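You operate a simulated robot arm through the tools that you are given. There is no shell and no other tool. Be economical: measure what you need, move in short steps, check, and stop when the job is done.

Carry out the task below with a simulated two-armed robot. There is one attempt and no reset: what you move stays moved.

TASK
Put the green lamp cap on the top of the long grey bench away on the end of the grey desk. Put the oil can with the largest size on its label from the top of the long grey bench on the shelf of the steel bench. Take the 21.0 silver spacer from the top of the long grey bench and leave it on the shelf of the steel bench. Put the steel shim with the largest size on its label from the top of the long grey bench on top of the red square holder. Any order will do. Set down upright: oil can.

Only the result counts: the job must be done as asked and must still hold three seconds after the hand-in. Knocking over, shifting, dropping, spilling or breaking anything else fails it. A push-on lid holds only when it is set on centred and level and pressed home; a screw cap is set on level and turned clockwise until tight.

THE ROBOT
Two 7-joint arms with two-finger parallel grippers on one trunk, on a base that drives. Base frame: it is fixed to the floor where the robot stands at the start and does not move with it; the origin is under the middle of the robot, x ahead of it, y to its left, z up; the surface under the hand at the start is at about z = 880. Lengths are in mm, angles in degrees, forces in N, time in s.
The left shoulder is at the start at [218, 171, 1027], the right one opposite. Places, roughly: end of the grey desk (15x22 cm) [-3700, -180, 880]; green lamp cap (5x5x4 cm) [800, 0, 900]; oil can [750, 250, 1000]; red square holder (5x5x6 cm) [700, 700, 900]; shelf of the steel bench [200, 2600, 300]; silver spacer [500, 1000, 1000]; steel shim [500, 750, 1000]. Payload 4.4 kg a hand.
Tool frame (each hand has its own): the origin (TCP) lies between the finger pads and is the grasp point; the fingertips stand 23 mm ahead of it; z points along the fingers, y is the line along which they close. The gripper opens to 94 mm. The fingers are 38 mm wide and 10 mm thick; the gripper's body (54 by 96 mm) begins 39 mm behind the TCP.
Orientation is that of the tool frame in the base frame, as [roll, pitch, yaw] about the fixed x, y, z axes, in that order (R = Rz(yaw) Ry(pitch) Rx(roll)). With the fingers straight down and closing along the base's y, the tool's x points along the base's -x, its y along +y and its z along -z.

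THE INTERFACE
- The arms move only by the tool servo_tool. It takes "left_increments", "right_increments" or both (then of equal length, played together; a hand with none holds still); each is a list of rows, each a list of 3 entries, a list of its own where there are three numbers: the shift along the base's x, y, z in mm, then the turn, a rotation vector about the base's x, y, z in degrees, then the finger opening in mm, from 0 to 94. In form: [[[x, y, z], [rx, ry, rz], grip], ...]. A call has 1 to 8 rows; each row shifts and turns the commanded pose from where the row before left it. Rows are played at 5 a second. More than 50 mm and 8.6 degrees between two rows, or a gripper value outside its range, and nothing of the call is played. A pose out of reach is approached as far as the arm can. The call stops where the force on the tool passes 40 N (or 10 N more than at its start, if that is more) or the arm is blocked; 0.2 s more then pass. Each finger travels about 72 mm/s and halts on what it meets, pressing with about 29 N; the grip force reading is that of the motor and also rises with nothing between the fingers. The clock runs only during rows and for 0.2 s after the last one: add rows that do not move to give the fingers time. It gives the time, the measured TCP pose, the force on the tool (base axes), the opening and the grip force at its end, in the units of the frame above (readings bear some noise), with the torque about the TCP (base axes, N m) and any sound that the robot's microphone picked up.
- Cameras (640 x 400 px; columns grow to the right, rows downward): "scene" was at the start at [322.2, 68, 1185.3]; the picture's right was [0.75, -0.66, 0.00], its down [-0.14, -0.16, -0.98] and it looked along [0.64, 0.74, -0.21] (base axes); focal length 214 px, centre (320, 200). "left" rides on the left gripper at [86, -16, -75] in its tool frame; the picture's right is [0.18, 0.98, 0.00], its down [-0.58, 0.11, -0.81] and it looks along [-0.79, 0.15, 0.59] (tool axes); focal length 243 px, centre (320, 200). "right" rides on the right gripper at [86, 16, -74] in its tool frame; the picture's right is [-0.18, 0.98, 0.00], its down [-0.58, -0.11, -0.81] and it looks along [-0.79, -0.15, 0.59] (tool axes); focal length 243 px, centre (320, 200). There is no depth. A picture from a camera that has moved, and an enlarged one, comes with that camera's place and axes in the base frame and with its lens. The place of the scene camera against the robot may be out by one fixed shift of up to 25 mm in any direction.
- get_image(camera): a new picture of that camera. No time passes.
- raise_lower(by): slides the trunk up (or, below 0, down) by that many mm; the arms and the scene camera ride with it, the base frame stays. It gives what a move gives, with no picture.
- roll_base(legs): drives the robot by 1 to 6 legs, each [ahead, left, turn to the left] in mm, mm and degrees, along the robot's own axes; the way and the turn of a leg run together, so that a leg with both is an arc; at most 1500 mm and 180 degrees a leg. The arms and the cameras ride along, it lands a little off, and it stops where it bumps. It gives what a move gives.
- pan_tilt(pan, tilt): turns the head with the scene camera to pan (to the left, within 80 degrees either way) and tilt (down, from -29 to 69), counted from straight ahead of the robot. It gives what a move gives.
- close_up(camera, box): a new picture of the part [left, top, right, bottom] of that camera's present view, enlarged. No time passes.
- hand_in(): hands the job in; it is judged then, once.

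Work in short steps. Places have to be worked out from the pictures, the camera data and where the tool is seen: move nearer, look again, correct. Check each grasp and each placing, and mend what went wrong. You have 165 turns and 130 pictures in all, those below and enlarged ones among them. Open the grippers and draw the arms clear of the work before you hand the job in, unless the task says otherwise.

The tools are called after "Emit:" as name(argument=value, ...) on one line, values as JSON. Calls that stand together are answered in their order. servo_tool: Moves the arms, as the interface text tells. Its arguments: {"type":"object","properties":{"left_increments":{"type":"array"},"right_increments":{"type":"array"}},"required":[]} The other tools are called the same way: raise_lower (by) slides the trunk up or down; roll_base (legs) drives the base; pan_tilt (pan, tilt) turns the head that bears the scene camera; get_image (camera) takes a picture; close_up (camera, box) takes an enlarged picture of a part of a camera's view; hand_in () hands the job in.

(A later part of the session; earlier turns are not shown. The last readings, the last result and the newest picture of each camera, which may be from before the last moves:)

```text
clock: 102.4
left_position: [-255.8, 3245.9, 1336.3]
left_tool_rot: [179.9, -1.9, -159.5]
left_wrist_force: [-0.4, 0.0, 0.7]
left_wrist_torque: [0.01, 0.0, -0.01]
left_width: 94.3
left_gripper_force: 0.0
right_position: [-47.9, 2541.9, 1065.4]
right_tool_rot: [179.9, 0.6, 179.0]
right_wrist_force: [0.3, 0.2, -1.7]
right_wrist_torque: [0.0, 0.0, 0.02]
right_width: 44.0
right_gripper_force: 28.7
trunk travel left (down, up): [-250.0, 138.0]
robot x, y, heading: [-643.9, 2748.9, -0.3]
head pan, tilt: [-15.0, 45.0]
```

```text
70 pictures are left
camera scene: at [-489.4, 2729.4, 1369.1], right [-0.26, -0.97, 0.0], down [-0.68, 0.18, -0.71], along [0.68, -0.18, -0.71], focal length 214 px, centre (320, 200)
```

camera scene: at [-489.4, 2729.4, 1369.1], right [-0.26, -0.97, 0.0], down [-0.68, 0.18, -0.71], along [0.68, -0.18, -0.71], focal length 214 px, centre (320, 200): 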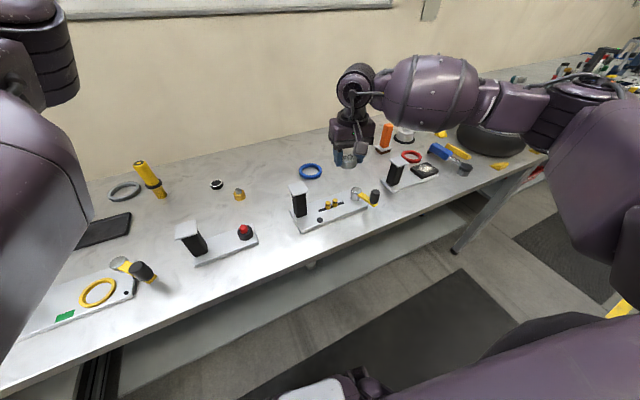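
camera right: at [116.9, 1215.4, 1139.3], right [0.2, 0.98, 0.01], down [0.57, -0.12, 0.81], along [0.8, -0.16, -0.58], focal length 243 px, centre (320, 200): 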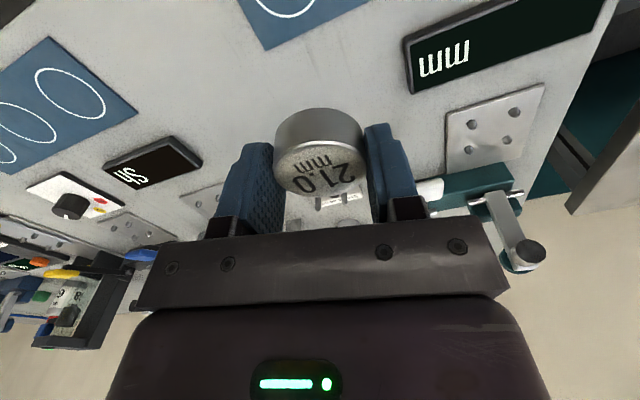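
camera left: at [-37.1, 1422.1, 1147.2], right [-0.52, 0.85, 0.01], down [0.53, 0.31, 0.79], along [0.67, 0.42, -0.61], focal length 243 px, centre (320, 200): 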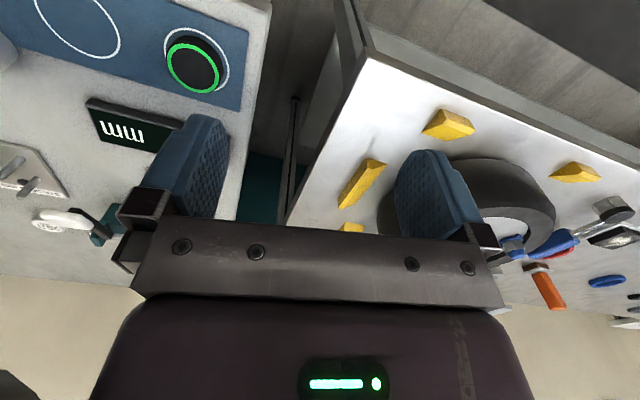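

The steel bench is slanted ~12° and its front edge is at x≈-200 at y=2600. Backing away, turning 12° to square up, and lowering the trunk to see the shelf.

Emit:
roll_base(legs=[[-450, 0, 0], [0, 0, 12]])

Emit:
raise_lower(by=-200)

Emit:
pan_tilt(pan=0, tilt=40)

Emit:
get_image(camera="scene")

```text
clock: 105.9
left_position: [-820.7, 3319.2, 1336.5]
left_tool_rot: [179.8, -2.0, -147.2]
left_wrist_force: [-0.2, 0.8, 0.6]
left_wrist_torque: [-0.03, 0.0, 0.01]
left_width: 94.2
left_gripper_force: 0.0
right_position: [-468.4, 2673.4, 1065.7]
right_tool_rot: [179.8, 0.6, -168.9]
right_wrist_force: [-0.9, -0.3, -1.1]
right_wrist_torque: [-0.03, 0.03, 0.01]
right_width: 44.3
right_gripper_force: 29.2
trunk travel left (down, up): [-250.0, 138.0]
robot x, y, heading: [-1095.7, 2756.6, 11.7]
head pan, tilt: [-15.0, 45.0]
```

```text
clock: 108.1
left_position: [-822.1, 3317.8, 1138.4]
left_tool_rot: [179.8, -1.7, -147.3]
left_wrist_force: [-1.0, 0.9, -0.4]
left_wrist_torque: [0.0, -0.02, -0.03]
left_width: 93.9
left_gripper_force: 0.1
right_position: [-470.2, 2671.8, 867.0]
right_tool_rot: [179.8, 0.7, -168.9]
right_wrist_force: [-0.4, 0.1, -1.3]
right_wrist_torque: [-0.01, -0.02, -0.04]
right_width: 43.9
right_gripper_force: 29.0
trunk travel left (down, up): [-50.0, 338.0]
robot x, y, heading: [-1096.1, 2755.4, 11.8]
head pan, tilt: [-15.0, 45.0]
```

```text
clock: 108.9
left_position: [-819.6, 3317.4, 1138.9]
left_tool_rot: [179.8, -1.9, -147.2]
left_wrist_force: [0.5, 0.5, 0.3]
left_wrist_torque: [0.01, -0.01, 0.0]
left_width: 94.1
left_gripper_force: 0.0
right_position: [-468.9, 2673.3, 865.9]
right_tool_rot: [179.8, 0.5, -168.8]
right_wrist_force: [0.0, -0.4, -0.7]
right_wrist_torque: [0.04, 0.0, -0.01]
right_width: 44.1
right_gripper_force: 29.2
trunk travel left (down, up): [-50.0, 338.0]
robot x, y, heading: [-1096.8, 2754.9, 11.9]
head pan, tilt: [0.0, 40.0]
```

```text
69 pictures are left
camera scene: at [-758.9, 2826.6, 1141.0], right [0.21, -0.98, 0.0], down [-0.63, -0.13, -0.77], along [0.75, 0.16, -0.64], focal length 214 px, centre (320, 200)
```

scene: 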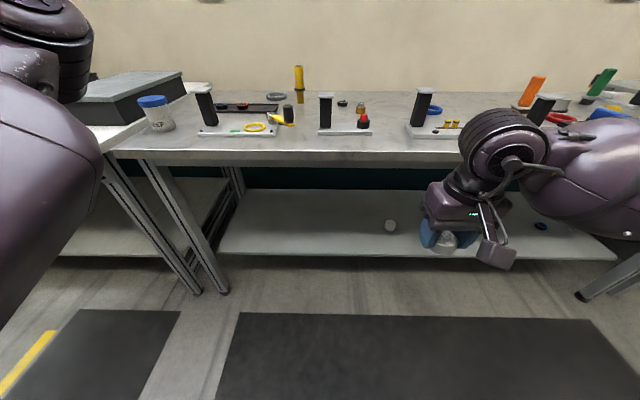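

Clear view: shelf front edge is ~105 mm behind the bench-top edge, z≈300. I'll lower the trunk and hand first (outside the bench), then drive under.

Emit:
raise_lower(by=-50)

Emit:
servo_tool(right_increments=[[[0, 0, -49], [0, 0, 0], 35], [[0, 0, -49], [0, 0, 0], 35], [[0, 0, -49], [0, 0, 0], 35], [[0, 0, -49], [0, 0, 0], 35], [[0, 0, -49], [0, 0, 0], 35], [[0, 0, -49], [0, 0, 0], 35], [[0, 0, -49], [0, 0, 0], 35], [[0, 0, -30], [0, 0, 0], 35]])

Emit:
get_image(camera="scene")

Emit:
get_image(camera="right")

```text
clock: 109.8
left_position: [-821.6, 3318.0, 1088.6]
left_tool_rot: [179.8, -1.8, -147.2]
left_wrist_force: [0.6, -0.3, 0.7]
left_wrist_torque: [0.0, 0.01, -0.06]
left_width: 93.9
left_gripper_force: 0.1
right_position: [-469.7, 2672.6, 816.0]
right_tool_rot: [179.8, 0.7, -168.9]
right_wrist_force: [-0.1, 0.1, 0.0]
right_wrist_torque: [-0.01, 0.0, -0.02]
right_width: 43.9
right_gripper_force: 28.9
trunk travel left (down, up): [0.0, 388.0]
robot x, y, heading: [-1097.8, 2749.3, 12.0]
head pan, tilt: [0.0, 40.0]
```

```text
clock: 111.6
left_position: [-820.3, 3317.7, 1087.1]
left_tool_rot: [179.8, -1.8, -147.2]
left_wrist_force: [-0.3, 0.3, 1.2]
left_wrist_torque: [-0.01, 0.0, -0.01]
left_width: 93.9
left_gripper_force: 0.0
right_position: [-468.8, 2673.7, 442.5]
right_tool_rot: [179.8, 0.6, -168.9]
right_wrist_force: [0.1, -0.7, -1.8]
right_wrist_torque: [0.03, -0.03, 0.04]
right_width: 44.1
right_gripper_force: 29.5
trunk travel left (down, up): [0.0, 388.0]
robot x, y, heading: [-1094.1, 2755.1, 12.1]
head pan, tilt: [0.0, 40.0]
```

```text
68 pictures are left
camera scene: at [-727.4, 2833.4, 1083.0], right [0.21, -0.98, 0.0], down [-0.63, -0.13, -0.77], along [0.75, 0.16, -0.64], focal length 214 px, centre (320, 200)
```

scene: 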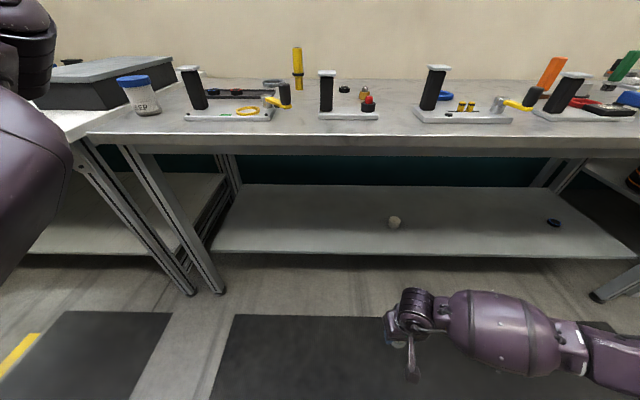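

```text
67 pictures are left
camera right: at [-556.7, 2672.3, 515.9], right [-0.01, 1.0, 0.01], down [0.58, 0.0, 0.81], along [0.81, 0.01, -0.58], focal length 243 px, centre (320, 200)
```

right: 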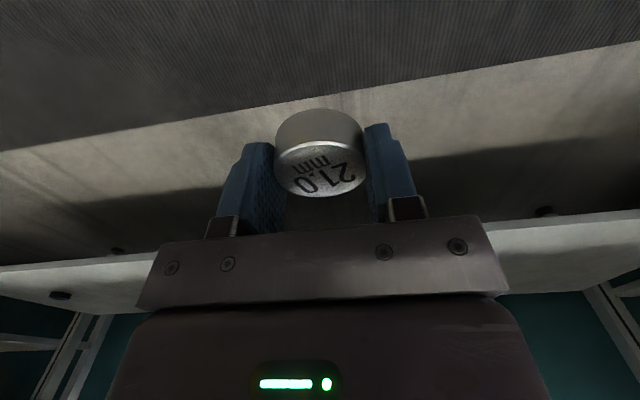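

Driving ahead 200 mm with the hand low (left elbow stays outside the bench edge), then extending the arm over the shelf.

Emit:
roll_base(legs=[[205, 0, 0]])

Emit:
servo_tool(right_increments=[[[39, 8, 0], [0, 0, 0], 35], [[39, 8, 0], [0, 0, 0], 35], [[39, 8, 0], [0, 0, 0], 35], [[39, 8, 0], [0, 0, 0], 35]])

Emit:
get_image(camera="right")

Emit:
get_image(camera="scene")

```text
clock: 113.2
left_position: [-617.2, 3360.4, 1088.5]
left_tool_rot: [179.8, -1.8, -147.4]
left_wrist_force: [0.5, -0.1, 0.1]
left_wrist_torque: [0.0, 0.03, -0.01]
left_width: 94.0
left_gripper_force: 0.1
right_position: [-267.3, 2715.2, 443.0]
right_tool_rot: [179.8, 0.5, -169.2]
right_wrist_force: [-0.8, 0.3, -1.1]
right_wrist_torque: [0.03, -0.01, 0.0]
right_width: 44.0
right_gripper_force: 29.1
trunk travel left (down, up): [0.0, 388.0]
robot x, y, heading: [-896.5, 2794.6, 11.9]
head pan, tilt: [0.0, 40.0]
```

```text
clock: 114.2
left_position: [-616.9, 3360.5, 1087.4]
left_tool_rot: [179.8, -1.8, -147.4]
left_wrist_force: [-0.3, -0.2, 0.0]
left_wrist_torque: [0.01, 0.0, 0.0]
left_width: 94.0
left_gripper_force: 0.1
right_position: [-111.5, 2746.9, 442.7]
right_tool_rot: [179.8, 0.5, -169.1]
right_wrist_force: [-0.9, 1.2, -1.4]
right_wrist_torque: [-0.03, 0.02, 0.0]
right_width: 43.8
right_gripper_force: 29.6
trunk travel left (down, up): [0.0, 388.0]
robot x, y, heading: [-894.9, 2795.3, 11.9]
head pan, tilt: [0.0, 40.0]
```

```text
66 pictures are left
camera right: at [-199.1, 2746.1, 516.5], right [-0.01, 1.0, 0.01], down [0.59, 0.0, 0.81], along [0.81, 0.01, -0.59], focal length 243 px, centre (320, 200)
```

right: 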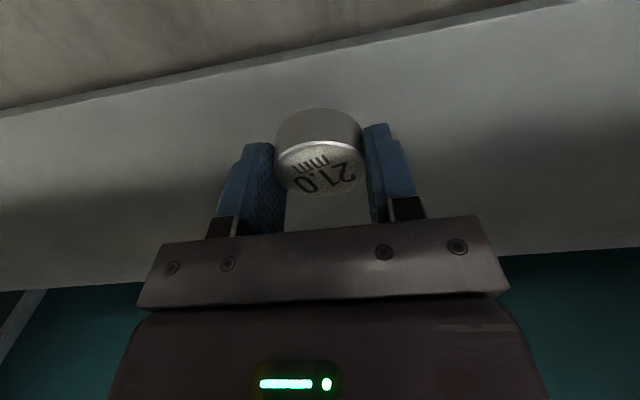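

```text
65 pictures are left
camera scene: at [-525.5, 2875.2, 1083.0], right [0.21, -0.98, 0.0], down [-0.63, -0.13, -0.77], along [0.75, 0.16, -0.64], focal length 214 px, centre (320, 200)
```

scene: 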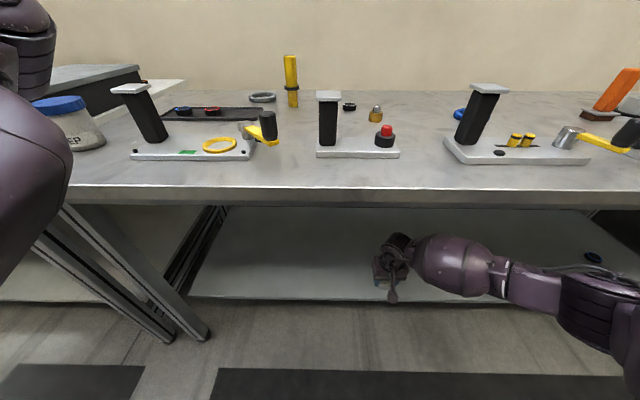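

Shelf front edge is at x≈-101 here, so I need to go ~75 mm further in; then lower.

Emit:
servo_tool(right_increments=[[[39, 8, 0], [0, 0, 0], 35], [[39, 8, 0], [0, 0, 0], 35], [[0, 0, -40], [0, 0, 0], 35], [[0, 0, -40], [0, 0, 0], 35]])

Emit:
get_image(camera="right")

```text
clock: 115.2
left_position: [-617.3, 3362.2, 1085.3]
left_tool_rot: [179.9, -2.0, -147.3]
left_wrist_force: [0.1, -0.5, 0.0]
left_wrist_torque: [-0.05, 0.01, 0.03]
left_width: 93.8
left_gripper_force: 0.1
right_position: [-30.1, 2761.0, 362.1]
right_tool_rot: [-180.0, 0.7, -169.1]
right_wrist_force: [0.9, -1.6, -1.0]
right_wrist_torque: [0.16, 0.07, 0.01]
right_width: 43.8
right_gripper_force: 28.5
trunk travel left (down, up): [0.0, 388.0]
robot x, y, heading: [-893.2, 2796.3, 12.0]
head pan, tilt: [0.0, 40.0]
```

```text
64 pictures are left
camera right: at [-118.2, 2760.7, 435.0], right [0.0, 1.0, 0.0], down [0.58, 0.0, 0.81], along [0.81, 0.0, -0.58], focal length 243 px, centre (320, 200)
```

right: 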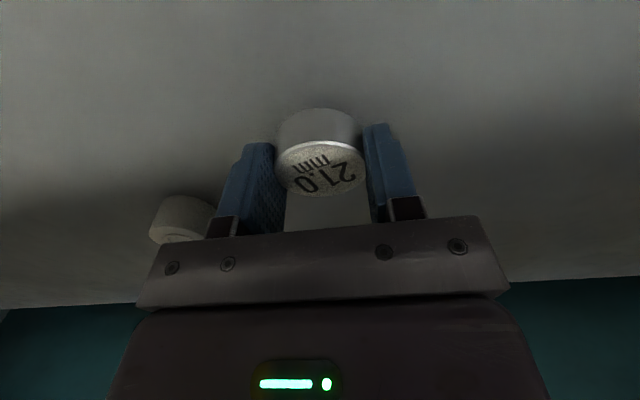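

Over the shelf with a neighbouring item well clear. Lowering to contact.

Emit:
servo_tool(right_increments=[[[0, 0, -15], [0, 0, 0], 35], [[0, 0, -8], [0, 0, 0], 35], [[0, 0, -3], [0, 0, 0], 35], [[0, 0, -2], [0, 0, 0], 35], [[0, 0, 0], [0, 0, 0], 35]])

Emit:
get_image(camera="right")

```text
clock: 116.4
left_position: [-616.2, 3360.3, 1087.1]
left_tool_rot: [179.8, -1.9, -147.4]
left_wrist_force: [-0.4, 0.9, 0.0]
left_wrist_torque: [0.0, 0.02, 0.01]
left_width: 93.8
left_gripper_force: 0.2
right_position: [-39.6, 2762.6, 352.0]
right_tool_rot: [179.8, 0.5, -169.1]
right_wrist_force: [-0.9, -0.1, -1.1]
right_wrist_torque: [0.02, 0.01, 0.02]
right_width: 44.1
right_gripper_force: 28.7
right hand out of reach, approached as far as the arm can: row 1, 2
trunk travel left (down, up): [0.0, 388.0]
robot x, y, heading: [-891.4, 2796.5, 12.0]
head pan, tilt: [0.0, 40.0]
```

```text
63 pictures are left
camera right: at [-127.2, 2760.7, 424.3], right [-0.01, 1.0, 0.01], down [0.58, 0.0, 0.81], along [0.81, 0.01, -0.58], focal length 243 px, centre (320, 200)
```

right: 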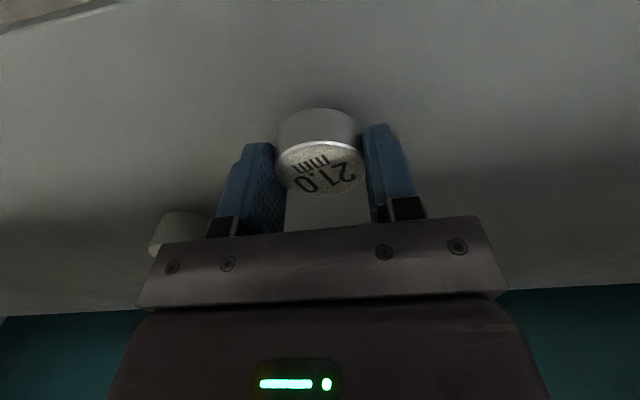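

At the reach limit; driving 60 mm closer, then pulling the arm back a bit and lowering.

Emit:
roll_base(legs=[[60, 0, 0]])

Emit:
servo_tool(right_increments=[[[-45, -9, 0], [0, 0, 0], 35], [[0, 0, -12], [0, 0, 0], 35], [[0, 0, -8], [0, 0, 0], 35], [[0, 0, 0], [0, 0, 0], 35]])

Emit:
get_image(camera="right")

```text
clock: 117.4
left_position: [-558.7, 3372.5, 1087.5]
left_tool_rot: [179.8, -2.0, -147.3]
left_wrist_force: [0.1, 1.2, -0.6]
left_wrist_torque: [-0.01, 0.03, -0.01]
left_width: 93.8
left_gripper_force: 0.2
right_position: [18.5, 2774.2, 351.9]
right_tool_rot: [179.8, 0.4, -169.0]
right_wrist_force: [-0.7, -0.7, -0.8]
right_wrist_torque: [0.02, 0.01, 0.02]
right_width: 44.0
right_gripper_force: 29.3
trunk travel left (down, up): [0.0, 388.0]
robot x, y, heading: [-834.9, 2804.6, 12.0]
head pan, tilt: [0.0, 40.0]
```

```text
clock: 118.4
left_position: [-559.8, 3372.2, 1087.1]
left_tool_rot: [179.8, -1.9, -147.4]
left_wrist_force: [0.1, 1.2, -0.1]
left_wrist_torque: [-0.01, -0.02, 0.01]
left_width: 94.0
left_gripper_force: 0.1
right_position: [-25.4, 2765.3, 331.4]
right_tool_rot: [179.7, 0.5, -169.1]
right_wrist_force: [-1.0, -0.1, -0.8]
right_wrist_torque: [0.01, 0.0, 0.03]
right_width: 44.0
right_gripper_force: 29.5
trunk travel left (down, up): [0.0, 388.0]
robot x, y, heading: [-832.5, 2809.7, 11.8]
head pan, tilt: [0.0, 40.0]
```

```text
62 pictures are left
camera right: at [-112.8, 2763.5, 404.8], right [-0.01, 1.0, 0.01], down [0.58, 0.0, 0.81], along [0.81, 0.01, -0.58], focal length 243 px, centre (320, 200)
```

right: 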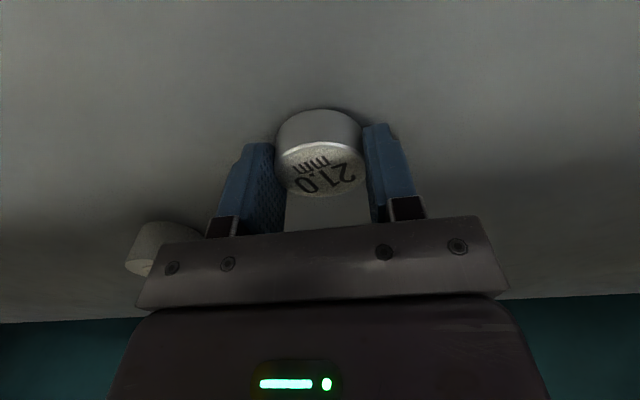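

Good. Lowering in small steps until contact.

Emit:
servo_tool(right_increments=[[[0, 0, -3], [0, 0, 0], 35], [[0, 0, -2], [0, 0, 0], 35], [[0, 0, -2], [0, 0, 0], 35], [[0, 0, 0], [0, 0, 0], 35]])

Emit:
servo_tool(right_increments=[[[0, 0, -2], [0, 0, 0], 35], [[0, 0, -1], [0, 0, 0], 35], [[0, 0, 0], [0, 0, 0], 35]])

```text
clock: 119.4
left_position: [-561.4, 3372.3, 1088.1]
left_tool_rot: [179.9, -1.8, -147.4]
left_wrist_force: [0.1, -0.2, 0.6]
left_wrist_torque: [0.02, 0.0, 0.01]
left_width: 93.8
left_gripper_force: 0.1
right_position: [-25.9, 2764.3, 326.3]
right_tool_rot: [179.8, 0.8, -169.1]
right_wrist_force: [1.6, -1.7, 18.8]
right_wrist_torque: [0.09, -0.54, -0.02]
right_width: 44.0
right_gripper_force: 28.8
trunk travel left (down, up): [0.0, 388.0]
robot x, y, heading: [-838.2, 2807.8, 12.0]
head pan, tilt: [0.0, 40.0]
```

```text
clock: 120.2
left_position: [-559.9, 3372.8, 1087.9]
left_tool_rot: [179.8, -1.8, -147.4]
left_wrist_force: [-0.1, -0.4, 0.5]
left_wrist_torque: [-0.01, 0.03, -0.03]
left_width: 94.1
left_gripper_force: 0.0
right_position: [-25.3, 2763.8, 323.5]
right_tool_rot: [179.8, 0.7, -169.1]
right_wrist_force: [5.4, -0.4, 20.4]
right_wrist_torque: [-0.14, -0.45, 0.07]
right_width: 44.2
right_gripper_force: 29.4
trunk travel left (down, up): [0.0, 388.0]
robot x, y, heading: [-842.1, 2810.0, 12.0]
head pan, tilt: [0.0, 40.0]
```

Seated with firm contact. Opening and raising.

Emit:
servo_tool(right_increments=[[[0, 0, 1], [0, 0, 0], 50], [[0, 0, 0], [0, 0, 0], 80], [[0, 0, 0], [0, 0, 0], 80], [[0, 0, 40], [0, 0, 0], 80], [[0, 0, 40], [0, 0, 0], 80]])

Emit:
get_image(camera="right")

```text
clock: 121.4
left_position: [-560.0, 3371.2, 1087.3]
left_tool_rot: [179.9, -1.9, -147.4]
left_wrist_force: [0.2, 0.3, -0.5]
left_wrist_torque: [-0.02, -0.01, 0.02]
left_width: 94.1
left_gripper_force: 0.0
right_position: [-27.2, 2762.5, 403.0]
right_tool_rot: [180.0, 0.4, -169.1]
right_wrist_force: [1.4, 1.0, 0.8]
right_wrist_torque: [0.0, -0.03, -0.01]
right_width: 80.0
right_gripper_force: 0.0
trunk travel left (down, up): [0.0, 388.0]
robot x, y, heading: [-838.0, 2806.7, 11.8]
head pan, tilt: [0.0, 40.0]
```

```text
61 pictures are left
camera right: at [-115.2, 2762.3, 475.5], right [-0.01, 1.0, 0.0], down [0.58, 0.0, 0.81], along [0.81, 0.01, -0.58], focal length 243 px, centre (320, 200)
```

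right: 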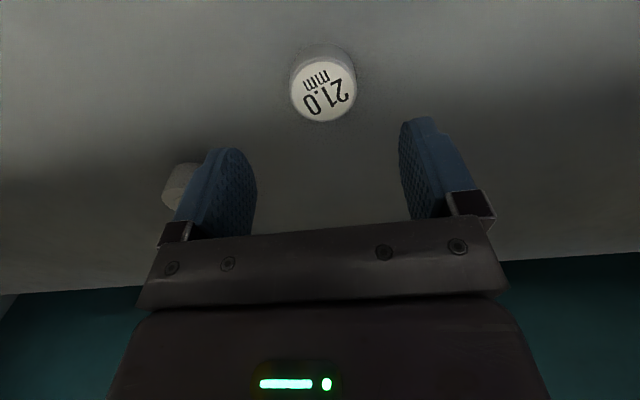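

Spacer placed. Backing out from under the bench, then raising the hand and trunk.

Emit:
roll_base(legs=[[-400, 0, 0]])

Emit:
servo_tool(right_increments=[[[0, 0, 49], [0, 0, 0], 94], [[0, 0, 49], [0, 0, 0], 94], [[0, 0, 49], [0, 0, 0], 94], [[0, 0, 49], [0, 0, 0], 94], [[0, 0, 49], [0, 0, 0], 94], [[0, 0, 49], [0, 0, 0], 94], [[0, 0, 49], [0, 0, 0], 94], [[0, 0, 49], [0, 0, 0], 94]])

Emit:
raise_lower(by=250)

Emit:
servo_tool(right_increments=[[[-20, 0, 40], [0, 0, 0], 94], [[-20, 0, 40], [0, 0, 0], 94], [[-20, 0, 40], [0, 0, 0], 94], [[-20, 0, 40], [0, 0, 0], 94]])

Emit:
roll_base(legs=[[0, 0, -12], [0, -1450, 0]])

```text
clock: 123.9
left_position: [-951.0, 3289.0, 1086.8]
left_tool_rot: [179.8, -1.9, -147.4]
left_wrist_force: [0.2, -0.3, -0.5]
left_wrist_torque: [0.01, -0.01, -0.01]
left_width: 93.7
left_gripper_force: 0.0
right_position: [-417.0, 2679.9, 403.6]
right_tool_rot: [179.7, 0.6, -169.2]
right_wrist_force: [-0.4, -0.1, 0.0]
right_wrist_torque: [0.02, -0.01, 0.0]
right_width: 80.2
right_gripper_force: 0.1
trunk travel left (down, up): [0.0, 388.0]
robot x, y, heading: [-1228.8, 2725.8, 12.0]
head pan, tilt: [0.0, 40.0]
```

```text
clock: 125.7
left_position: [-951.7, 3289.2, 1087.6]
left_tool_rot: [179.8, -1.9, -147.6]
left_wrist_force: [-0.6, -0.2, 0.3]
left_wrist_torque: [0.0, -0.03, -0.01]
left_width: 94.1
left_gripper_force: 0.0
right_position: [-418.3, 2681.1, 793.2]
right_tool_rot: [179.8, 0.6, -169.2]
right_wrist_force: [-0.4, -0.1, -0.4]
right_wrist_torque: [0.01, 0.03, 0.01]
right_width: 93.8
right_gripper_force: 0.2
trunk travel left (down, up): [0.0, 388.0]
robot x, y, heading: [-1227.6, 2725.5, 11.6]
head pan, tilt: [0.0, 40.0]
```

```text
clock: 128.3
left_position: [-949.1, 3289.3, 1337.2]
left_tool_rot: [179.6, -2.0, -147.6]
left_wrist_force: [0.0, -0.3, -0.1]
left_wrist_torque: [-0.01, 0.04, 0.01]
left_width: 94.1
left_gripper_force: 0.2
right_position: [-417.3, 2680.3, 1043.5]
right_tool_rot: [179.8, 0.5, -169.3]
right_wrist_force: [0.1, -0.4, -0.4]
right_wrist_torque: [0.0, 0.0, -0.01]
right_width: 94.3
right_gripper_force: 0.0
trunk travel left (down, up): [-250.0, 138.0]
robot x, y, heading: [-1226.8, 2725.4, 12.1]
head pan, tilt: [0.0, 40.0]
```

```text
clock: 129.3
left_position: [-949.3, 3288.8, 1338.4]
left_tool_rot: [179.8, -1.9, -147.6]
left_wrist_force: [-0.5, 0.3, 0.4]
left_wrist_torque: [-0.01, -0.02, 0.01]
left_width: 94.1
left_gripper_force: 0.1
right_position: [-500.3, 2681.5, 1205.9]
right_tool_rot: [179.8, 0.5, -169.2]
right_wrist_force: [-0.5, -0.8, 0.9]
right_wrist_torque: [0.01, 0.0, 0.03]
right_width: 93.7
right_gripper_force: 0.0
trunk travel left (down, up): [-250.0, 138.0]
robot x, y, heading: [-1226.7, 2730.2, 11.9]
head pan, tilt: [0.0, 40.0]
```

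```text
clock: 138.6
left_position: [-835.3, 2214.7, 1337.5]
left_tool_rot: [179.7, -2.0, -159.7]
left_wrist_force: [-0.6, -0.4, 0.9]
left_wrist_torque: [0.02, 0.0, -0.02]
left_width: 94.2
left_gripper_force: 0.0
right_position: [-523.5, 1524.1, 1203.6]
right_tool_rot: [179.8, 0.4, 178.4]
right_wrist_force: [0.0, 0.4, 0.0]
right_wrist_torque: [0.03, -0.02, -0.04]
right_width: 93.9
right_gripper_force: 0.1
trunk travel left (down, up): [-250.0, 138.0]
robot x, y, heading: [-1228.6, 1724.8, -0.2]
head pan, tilt: [0.0, 40.0]
stopped in leg 2: the robot was blocked; the commanded pose is now the measured one
```

Blocked at y≈1725. Looking to the right and down to see the obstacle.

Emit:
pan_tilt(pan=-75, tilt=40)

Emit:
get_image(camera="scene")

```text
clock: 140.0
left_position: [-835.3, 2215.6, 1336.2]
left_tool_rot: [179.7, -2.1, -159.7]
left_wrist_force: [-0.8, 0.2, -0.4]
left_wrist_torque: [0.0, 0.01, 0.0]
left_width: 93.9
left_gripper_force: 0.0
right_position: [-522.5, 1523.3, 1201.8]
right_tool_rot: [179.9, 0.4, 178.5]
right_wrist_force: [-0.6, -0.1, -0.5]
right_wrist_torque: [-0.01, 0.01, -0.01]
right_width: 93.9
right_gripper_force: 0.1
trunk travel left (down, up): [-250.0, 138.0]
robot x, y, heading: [-1230.1, 1720.8, -0.3]
head pan, tilt: [-75.0, 40.0]
```

```text
60 pictures are left
camera scene: at [-1127.8, 1638.8, 1376.1], right [-0.97, -0.25, 0.0], down [-0.16, 0.62, -0.77], along [0.19, -0.74, -0.64], focal length 214 px, centre (320, 200)
```

scene: 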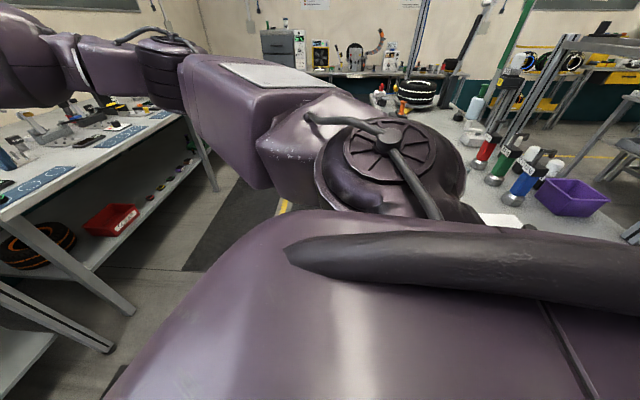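

There's another table on the right at this x. I'll step left, go ahead, then continue right along the aisle used before.

Emit:
roll_base(legs=[[0, 60, 0], [450, 0, 0], [0, -1330, 0]])

Emit:
pan_tilt(pan=-20, tilt=35)

Emit:
get_image(camera="scene")

```text
clock: 155.0
left_position: [-391.7, 946.3, 1337.1]
left_tool_rot: [179.7, -1.9, -159.7]
left_wrist_force: [0.4, -0.4, 0.1]
left_wrist_torque: [0.03, 0.01, 0.01]
left_width: 94.0
left_gripper_force: 0.1
right_position: [-78.8, 256.3, 1204.3]
right_tool_rot: [179.8, 0.5, 178.5]
right_wrist_force: [-0.3, -0.9, 0.1]
right_wrist_torque: [0.01, -0.02, 0.01]
right_width: 93.9
right_gripper_force: 0.1
trunk travel left (down, up): [-250.0, 138.0]
robot x, y, heading: [-783.3, 457.5, -0.1]
head pan, tilt: [-75.0, 40.0]
```

```text
clock: 156.2
left_position: [-391.2, 946.0, 1337.7]
left_tool_rot: [179.7, -1.9, -159.6]
left_wrist_force: [-0.4, 0.0, -0.4]
left_wrist_torque: [-0.03, 0.03, -0.02]
left_width: 94.0
left_gripper_force: 0.1
right_position: [-78.8, 256.4, 1204.4]
right_tool_rot: [179.8, 0.5, 178.6]
right_wrist_force: [0.8, 0.7, -0.2]
right_wrist_torque: [0.0, -0.04, 0.01]
right_width: 93.9
right_gripper_force: 0.1
trunk travel left (down, up): [-250.0, 138.0]
robot x, y, heading: [-783.0, 456.1, -0.3]
head pan, tilt: [-20.0, 35.0]
```

```text
59 pictures are left
camera scene: at [-623.2, 421.0, 1383.9], right [-0.35, -0.94, 0.0], down [-0.54, 0.2, -0.82], along [0.77, -0.28, -0.57], focal length 214 px, centre (320, 200)
```

scene: 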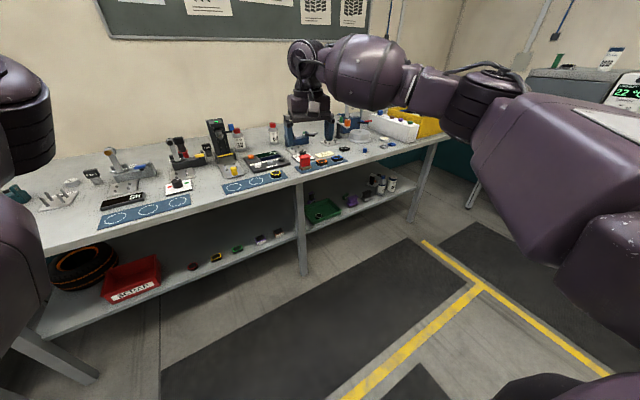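

Only the 32 and 68 cans are on the top. Driving ahead to the bench.

Emit:
roll_base(legs=[[690, 0, 0]])

Emit:
get_image(camera="right")

Emit:
get_image(camera="scene")

```text
clock: 160.0
left_position: [286.5, 955.0, 1338.0]
left_tool_rot: [179.7, -2.0, -158.8]
left_wrist_force: [0.0, 0.7, -0.6]
left_wrist_torque: [-0.03, -0.01, -0.01]
left_width: 94.1
left_gripper_force: 0.0
right_position: [611.4, 271.5, 1204.6]
right_tool_rot: [179.7, 0.5, 179.6]
right_wrist_force: [-0.1, -0.4, -0.8]
right_wrist_torque: [0.02, 0.01, 0.0]
right_width: 94.2
right_gripper_force: 0.1
trunk travel left (down, up): [-250.0, 138.0]
robot x, y, heading: [-95.8, 457.8, 0.6]
head pan, tilt: [-20.0, 35.0]
```

```text
58 pictures are left
camera right: at [524.9, 287.4, 1277.3], right [0.19, 0.98, 0.0], down [0.57, -0.12, 0.81], along [0.8, -0.15, -0.58], focal length 243 px, centre (320, 200)
```

right: 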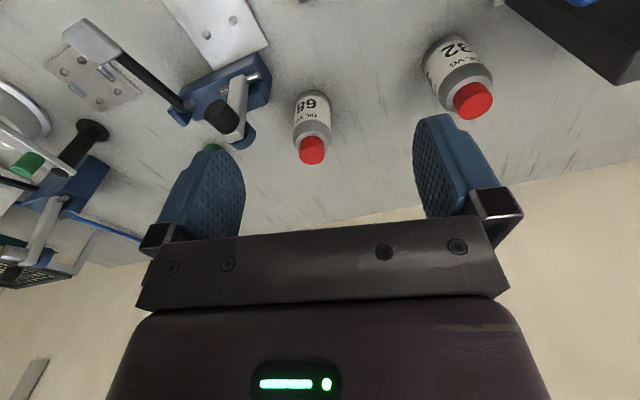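

```text
57 pictures are left
camera scene: at [64.2, 426.7, 1383.9], right [-0.33, -0.94, 0.0], down [-0.54, 0.19, -0.82], along [0.77, -0.27, -0.57], focal length 214 px, centre (320, 200)
```

scene: 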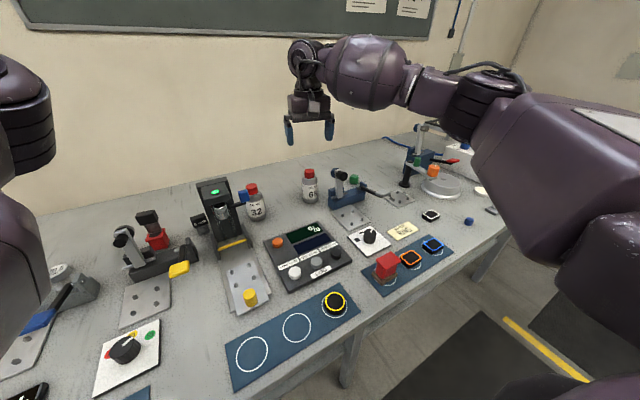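

The shim still stands on its holder. 68 can is at about (756,233), top ≈1018. Moving the right hand over it for a closer look.

Emit:
servo_tool(right_increments=[[[36, -10, 0], [0, 0, 0], 88], [[36, -10, 0], [0, 0, 0], 88], [[36, -9, 0], [0, 0, 0], 88], [[36, -9, 0], [0, 0, 0], 88], [[0, 0, -40], [0, 0, 0], 88], [[0, 0, -30], [0, 0, 0], 88]])

Emit:
get_image(camera="right")

Emit:
close_up(camera="scene", box=[260, 100, 400, 240])

```text
clock: 161.4
left_position: [287.6, 953.8, 1337.5]
left_tool_rot: [179.7, -1.8, -158.7]
left_wrist_force: [0.5, -1.0, 0.0]
left_wrist_torque: [0.0, 0.01, 0.02]
left_width: 93.7
left_gripper_force: 0.0
right_position: [718.8, 240.9, 1135.5]
right_tool_rot: [179.7, 0.5, 179.6]
right_wrist_force: [-0.2, -0.2, 0.2]
right_wrist_torque: [0.01, -0.01, -0.01]
right_width: 88.1
right_gripper_force: 0.0
right hand out of reach, approached as far as the arm can: row 4
trunk travel left (down, up): [-250.0, 138.0]
robot x, y, heading: [-93.9, 455.4, 0.8]
head pan, tilt: [-20.0, 35.0]
```

```text
56 pictures are left
camera right: at [632.3, 258.0, 1207.9], right [0.19, 0.98, 0.01], down [0.57, -0.12, 0.81], along [0.8, -0.15, -0.58], focal length 243 px, centre (320, 200)
```

right: 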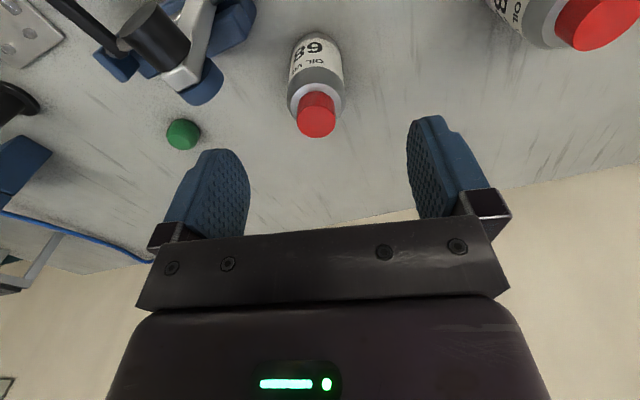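

```text
2.86 times, centred on (330, 170) of scene
camera zoom: at [64.0, 426.2, 1383.9], right [-0.33, -0.94, 0.0], down [-0.54, 0.19, -0.82], along [0.77, -0.27, -0.57], focal length 613 px, centre (291, 286)
```

zoom: 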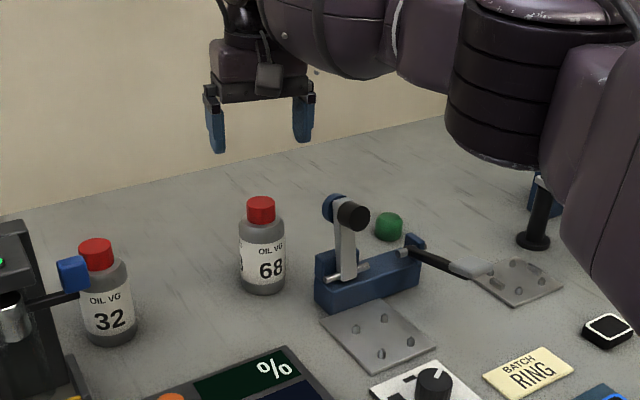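

Can centre is about (773,229), top ≈1005. Reach is limited at this height, so lowering to z≈1060 (tips above the cap), then advancing.

Emit:
servo_tool(right_increments=[[[0, 0, -40], [0, 0, 0], 88], [[0, 0, -33], [0, 0, 0], 88], [[25, -5, 0], [0, 0, 0], 88], [[15, -5, 0], [0, 0, 0], 88]])

Emit:
get_image(camera="right")

Emit:
close_up(camera="scene", box=[260, 120, 370, 230])

```text
clock: 162.4
left_position: [286.2, 954.8, 1338.3]
left_tool_rot: [179.7, -2.0, -158.7]
left_wrist_force: [0.4, 0.8, 0.3]
left_wrist_torque: [-0.01, 0.02, 0.0]
left_width: 94.0
left_gripper_force: 0.1
right_position: [729.1, 236.4, 1063.5]
right_tool_rot: [179.8, 0.6, 179.6]
right_wrist_force: [0.0, 0.4, 1.1]
right_wrist_torque: [-0.01, 0.02, 0.04]
right_width: 88.2
right_gripper_force: 0.0
right hand out of reach, approached as far as the arm can: row 3, 4
trunk travel left (down, up): [-250.0, 138.0]
robot x, y, heading: [-96.5, 461.1, 0.5]
head pan, tilt: [-20.0, 35.0]
```

```text
54 pictures are left
camera right: at [643.5, 253.7, 1135.5], right [0.19, 0.98, 0.0], down [0.57, -0.12, 0.81], along [0.8, -0.15, -0.58], focal length 243 px, centre (320, 200)
```

right: 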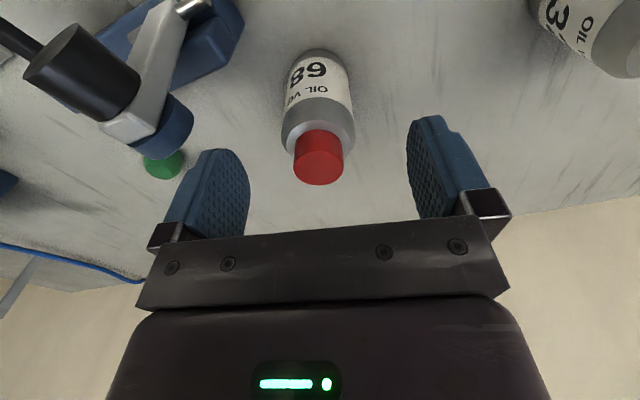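

```text
3.64 times, centred on (315, 175) of scene
camera zoom: at [64.0, 426.7, 1383.9], right [-0.33, -0.94, 0.0], down [-0.54, 0.19, -0.82], along [0.77, -0.27, -0.57], focal length 780 px, centre (338, 291)
```

zoom: 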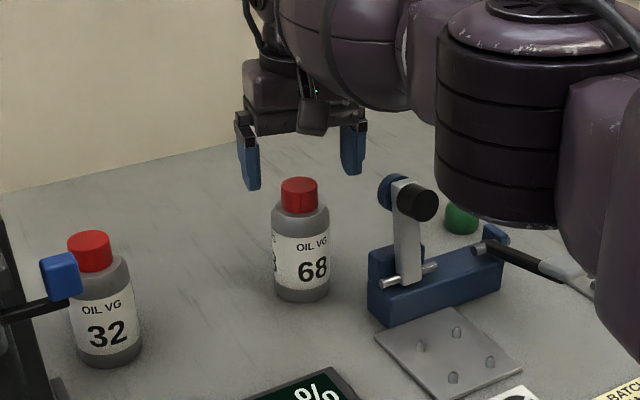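

Reach is short because the raised trunk sits back. I'll raise both hands and lower the trunk by 100 to gain forward reach.

Emit:
servo_tool(right_increments=[[[-20, 0, 35], [0, 0, 0], 88], [[-20, 0, 35], [0, 0, 0], 88], [[-20, 0, 35], [0, 0, 0], 88]], left_increments=[[[0, 0, 35], [0, 0, 0], 94], [[0, 0, 35], [0, 0, 0], 94], [[0, 0, 35], [0, 0, 0], 94]])

Emit:
raise_lower(by=-100)

Emit:
pan_tilt(pan=20, tilt=40)

Emit:
get_image(camera="scene")

```text
clock: 163.2
left_position: [281.9, 955.6, 1445.5]
left_tool_rot: [179.8, -1.8, -158.7]
left_wrist_force: [0.6, -1.4, 0.7]
left_wrist_torque: [0.0, -0.02, 0.02]
left_width: 93.8
left_gripper_force: 0.0
right_position: [670.6, 235.8, 1171.6]
right_tool_rot: [179.8, 0.7, 179.5]
right_wrist_force: [0.5, -0.2, -0.5]
right_wrist_torque: [0.02, -0.03, 0.01]
right_width: 88.0
right_gripper_force: 0.1
trunk travel left (down, up): [-250.0, 138.0]
robot x, y, heading: [-96.3, 455.5, 0.4]
head pan, tilt: [-20.0, 35.0]
```

```text
clock: 164.5
left_position: [282.7, 954.5, 1344.6]
left_tool_rot: [179.8, -1.7, -158.7]
left_wrist_force: [-0.2, -0.9, 0.3]
left_wrist_torque: [0.03, -0.06, 0.03]
left_width: 94.1
left_gripper_force: 0.2
right_position: [668.7, 236.9, 1071.4]
right_tool_rot: [179.8, 0.8, 179.5]
right_wrist_force: [0.0, -0.9, 0.0]
right_wrist_torque: [-0.02, -0.03, 0.0]
right_width: 88.0
right_gripper_force: 0.1
trunk travel left (down, up): [-150.0, 238.0]
robot x, y, heading: [-92.5, 458.7, 0.7]
head pan, tilt: [-20.0, 35.0]
```

```text
clock: 165.6
left_position: [286.0, 955.3, 1342.8]
left_tool_rot: [179.7, -1.8, -158.8]
left_wrist_force: [-0.3, 0.9, 0.2]
left_wrist_torque: [0.01, 0.01, 0.04]
left_width: 93.9
left_gripper_force: 0.1
right_position: [669.1, 238.5, 1068.4]
right_tool_rot: [179.7, 0.4, 179.5]
right_wrist_force: [0.8, 0.5, 1.0]
right_wrist_torque: [0.01, -0.02, 0.0]
right_width: 87.9
right_gripper_force: 0.1
trunk travel left (down, up): [-150.0, 238.0]
robot x, y, heading: [-95.9, 454.9, 1.0]
head pan, tilt: [20.0, 40.0]
```

```text
52 pictures are left
camera scene: at [148.0, 486.9, 1265.7], right [0.35, -0.94, 0.0], down [-0.6, -0.23, -0.77], along [0.72, 0.27, -0.64], focal length 214 px, centre (320, 200)
```

scene: 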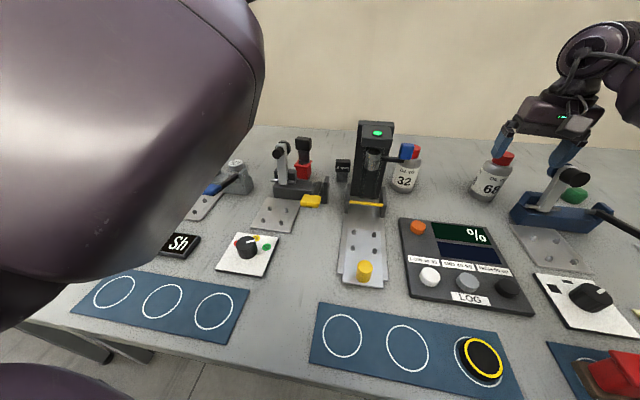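

Shim still fine. Advancing the right hand over the can.

Emit:
servo_tool(right_increments=[[[35, -3, 0], [0, 0, 0], 88], [[35, -4, 0], [0, 0, 0], 88], [[34, -3, 0], [0, 0, 0], 88], [[0, 0, 0], [0, 0, 0], 88]])

Emit:
get_image(camera="right")

```text
clock: 166.6
left_position: [287.3, 954.6, 1344.3]
left_tool_rot: [179.6, -1.9, -158.7]
left_wrist_force: [0.8, -0.1, 1.0]
left_wrist_torque: [0.01, 0.01, 0.01]
left_width: 94.2
left_gripper_force: 0.2
right_position: [773.8, 224.8, 1068.8]
right_tool_rot: [179.8, 0.6, 179.6]
right_wrist_force: [-0.8, 0.5, 0.5]
right_wrist_torque: [-0.01, 0.01, -0.01]
right_width: 88.1
right_gripper_force: 0.1
trunk travel left (down, up): [-150.0, 238.0]
robot x, y, heading: [-99.1, 456.6, 0.8]
head pan, tilt: [20.0, 40.0]
```

```text
51 pictures are left
camera right: at [685.6, 242.6, 1141.5], right [0.19, 0.98, 0.01], down [0.57, -0.12, 0.81], along [0.8, -0.15, -0.58], focal length 243 px, centre (320, 200)
```

right: 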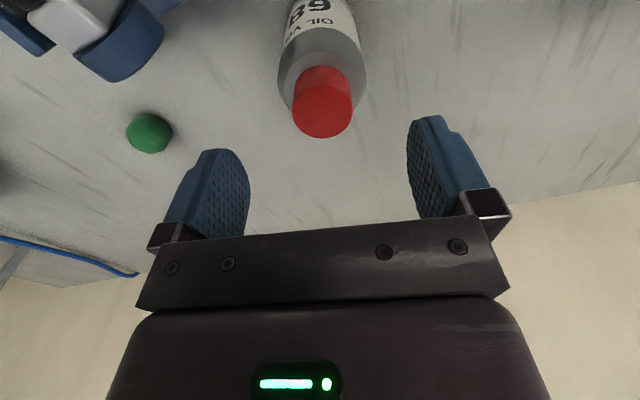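

Can centre (773.5,228), top ≈1012. I'll grip the cap (tips just above the shoulder): TCP to z≈1008.

Emit:
servo_tool(right_increments=[[[0, 3, -30], [0, 0, 0], 88], [[0, 0, -28], [0, 0, 0], 88], [[0, 0, 0], [0, 0, 0], 88]])

Emit:
get_image(camera="right")

Emit:
pan_tilt(pan=-15, tilt=30)

Emit:
close_up(camera="scene", box=[260, 80, 400, 220])

```text
clock: 167.4
left_position: [285.8, 955.9, 1344.1]
left_tool_rot: [179.7, -1.8, -158.8]
left_wrist_force: [-0.9, -0.3, 0.1]
left_wrist_torque: [0.0, -0.05, -0.01]
left_width: 94.2
left_gripper_force: 0.1
right_position: [774.6, 230.5, 1010.6]
right_tool_rot: [179.9, 0.6, 179.6]
right_wrist_force: [0.1, 0.2, 0.6]
right_wrist_torque: [0.02, -0.02, -0.03]
right_width: 87.9
right_gripper_force: 0.0
trunk travel left (down, up): [-150.0, 238.0]
robot x, y, heading: [-96.6, 453.3, 0.6]
head pan, tilt: [20.0, 40.0]
```

```text
50 pictures are left
camera right: at [688.1, 246.6, 1083.7], right [0.19, 0.98, 0.01], down [0.57, -0.12, 0.81], along [0.8, -0.15, -0.58], focal length 243 px, centre (320, 200)
```

right: 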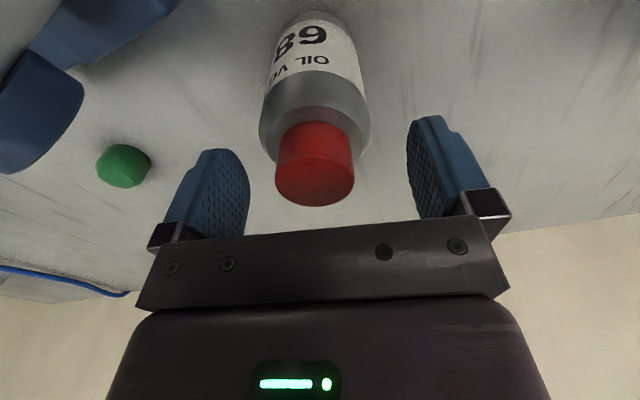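

```text
clock: 168.4
left_position: [286.4, 955.3, 1343.3]
left_tool_rot: [179.7, -1.9, -158.7]
left_wrist_force: [0.0, -0.2, -0.6]
left_wrist_torque: [0.02, 0.04, 0.01]
left_width: 93.9
left_gripper_force: 0.0
right_position: [776.0, 229.6, 1010.0]
right_tool_rot: [179.8, 0.5, 179.6]
right_wrist_force: [0.0, 0.3, 0.3]
right_wrist_torque: [0.02, 0.0, 0.02]
right_width: 87.9
right_gripper_force: 0.2
trunk travel left (down, up): [-150.0, 238.0]
robot x, y, heading: [-94.5, 456.9, 0.7]
head pan, tilt: [-15.0, 30.0]
```

```text
2.86 times, centred on (330, 150) of scene
camera zoom: at [156.1, 434.6, 1281.0], right [-0.25, -0.97, 0.0], down [-0.48, 0.12, -0.87], along [0.84, -0.21, -0.5], focal length 613 px, centre (291, 343)
```

zoom: 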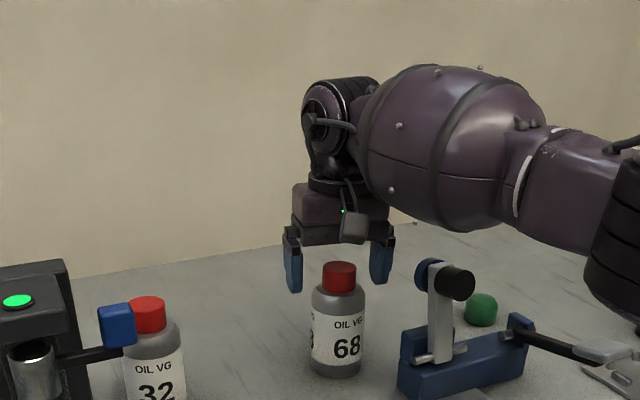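

Tips straddle the cap down to its bottom. Closing on the cap.

Emit:
servo_tool(right_increments=[[[-2, -1, -1], [0, 0, 0], 60], [[0, 0, 0], [0, 0, 0], 25], [[0, 0, 0], [0, 0, 0], 25], [[0, 0, 0], [0, 0, 0], 25]])

Emit:
get_image(camera="right")

```text
clock: 169.4
left_position: [286.6, 954.3, 1345.1]
left_tool_rot: [179.6, -1.9, -158.7]
left_wrist_force: [0.1, -0.8, -0.5]
left_wrist_torque: [0.0, -0.01, 0.01]
left_width: 94.0
left_gripper_force: 0.1
right_position: [771.9, 229.9, 1008.8]
right_tool_rot: [179.8, 0.5, 179.5]
right_wrist_force: [0.2, -1.2, 0.1]
right_wrist_torque: [-0.07, 0.05, -0.01]
right_width: 36.0
right_gripper_force: 29.6
trunk travel left (down, up): [-150.0, 238.0]
robot x, y, heading: [-98.7, 458.8, 0.7]
head pan, tilt: [-15.0, 30.0]
```

```text
48 pictures are left
camera right: at [685.8, 245.7, 1081.9], right [0.19, 0.98, 0.0], down [0.57, -0.12, 0.81], along [0.8, -0.15, -0.58], focal length 243 px, centre (320, 200)
```

right: 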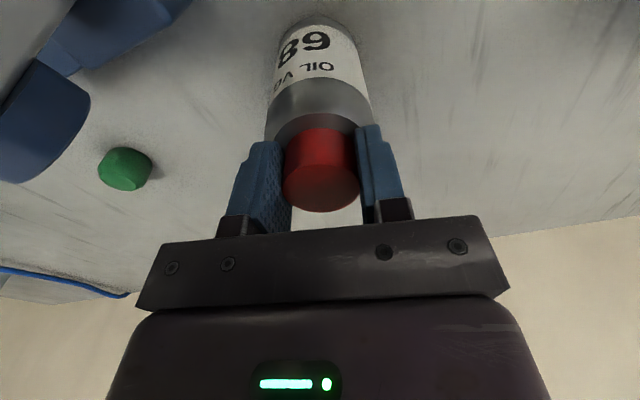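

Cap gripped at 36 mm. Lifting 15 mm to verify the can comes along.

Emit:
servo_tool(right_increments=[[[0, 0, 8], [0, 0, 0], 25], [[0, 0, 8], [0, 0, 0], 25], [[0, 0, 0], [0, 0, 0], 25]])

Emit:
close_up(camera="scene", box=[260, 80, 400, 220])

```text
clock: 170.2
left_position: [287.3, 955.2, 1341.9]
left_tool_rot: [179.7, -1.9, -158.7]
left_wrist_force: [0.5, -0.1, 0.0]
left_wrist_torque: [0.0, 0.0, 0.02]
left_width: 94.1
left_gripper_force: 0.0
right_position: [772.7, 228.9, 1024.5]
right_tool_rot: [179.7, 0.5, 179.6]
right_wrist_force: [0.5, 0.3, -2.0]
right_wrist_torque: [0.01, 0.01, 0.02]
right_width: 36.0
right_gripper_force: 28.8
trunk travel left (down, up): [-150.0, 238.0]
robot x, y, heading: [-97.9, 456.8, 0.7]
head pan, tilt: [-15.0, 30.0]
```

```text
2.86 times, centred on (330, 150) of scene
camera zoom: at [156.7, 434.5, 1280.8], right [-0.25, -0.97, 0.0], down [-0.48, 0.12, -0.87], along [0.84, -0.21, -0.5], focal length 613 px, centre (291, 343)
```

zoom: 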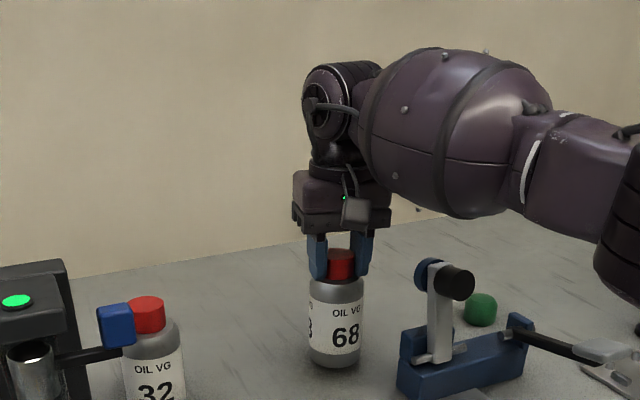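

The can is lifted cleanly. Raising and retracting.

Emit:
servo_tool(right_increments=[[[0, 3, 30], [0, 0, 0], 25], [[-5, 3, 30], [0, 0, 0], 25], [[-20, 3, 30], [0, 0, 0], 25], [[-25, 3, 30], [0, 0, 0], 25], [[-30, 0, 25], [0, 0, 0], 25], [[-30, 0, 15], [0, 0, 0], 25]])

Emit:
raise_lower(by=100)

Emit:
roll_base(legs=[[-680, 0, 0]])

Emit:
get_image(camera="scene")

```text
clock: 171.6
left_position: [285.9, 954.1, 1342.8]
left_tool_rot: [179.7, -1.8, -158.7]
left_wrist_force: [-0.5, 0.0, 0.6]
left_wrist_torque: [0.01, -0.03, 0.0]
left_width: 94.0
left_gripper_force: 0.1
right_position: [659.3, 241.7, 1185.7]
right_tool_rot: [179.8, 0.6, 179.5]
right_wrist_force: [0.3, -0.8, -1.8]
right_wrist_torque: [-0.01, 0.03, -0.01]
right_width: 36.1
right_gripper_force: 28.7
trunk travel left (down, up): [-150.0, 238.0]
robot x, y, heading: [-99.1, 456.4, 0.6]
head pan, tilt: [-15.0, 30.0]
```

```text
clock: 172.9
left_position: [288.1, 954.7, 1441.8]
left_tool_rot: [179.7, -2.0, -158.7]
left_wrist_force: [0.8, -0.1, 0.1]
left_wrist_torque: [0.02, 0.02, 0.02]
left_width: 93.9
left_gripper_force: 0.1
right_position: [663.8, 242.4, 1282.1]
right_tool_rot: [179.8, 0.5, 179.6]
right_wrist_force: [0.7, 0.2, -2.8]
right_wrist_torque: [0.0, 0.02, -0.04]
right_width: 36.2
right_gripper_force: 28.7
trunk travel left (down, up): [-250.0, 138.0]
robot x, y, heading: [-98.5, 457.1, 0.9]
head pan, tilt: [-15.0, 30.0]
```

```text
clock: 176.7
left_position: [-396.4, 945.3, 1444.0]
left_tool_rot: [179.7, -1.9, -159.4]
left_wrist_force: [-0.2, -0.7, 0.3]
left_wrist_torque: [-0.01, 0.0, -0.03]
left_width: 94.3
left_gripper_force: 0.1
right_position: [-28.0, 230.0, 1284.2]
right_tool_rot: [179.8, 0.5, 179.0]
right_wrist_force: [-0.2, -0.5, -2.1]
right_wrist_torque: [0.0, -0.03, -0.02]
right_width: 36.1
right_gripper_force: 29.0
trunk travel left (down, up): [-250.0, 138.0]
robot x, y, heading: [-786.0, 449.6, -0.1]
head pan, tilt: [-15.0, 30.0]
```

```text
46 pictures are left
camera scene: at [-619.8, 426.7, 1391.7], right [-0.26, -0.97, 0.0], down [-0.48, 0.13, -0.87], along [0.84, -0.22, -0.5], focal length 214 px, centre (320, 200)
```

scene: 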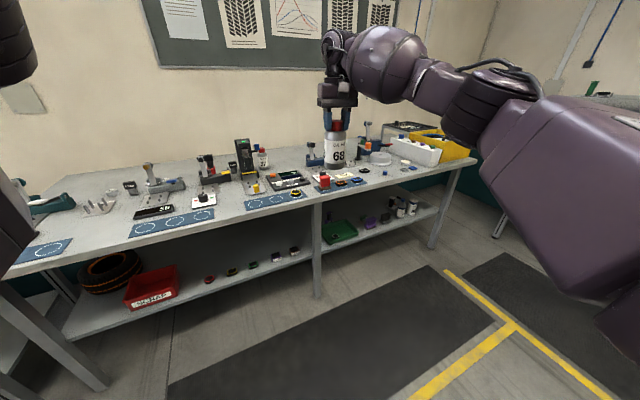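

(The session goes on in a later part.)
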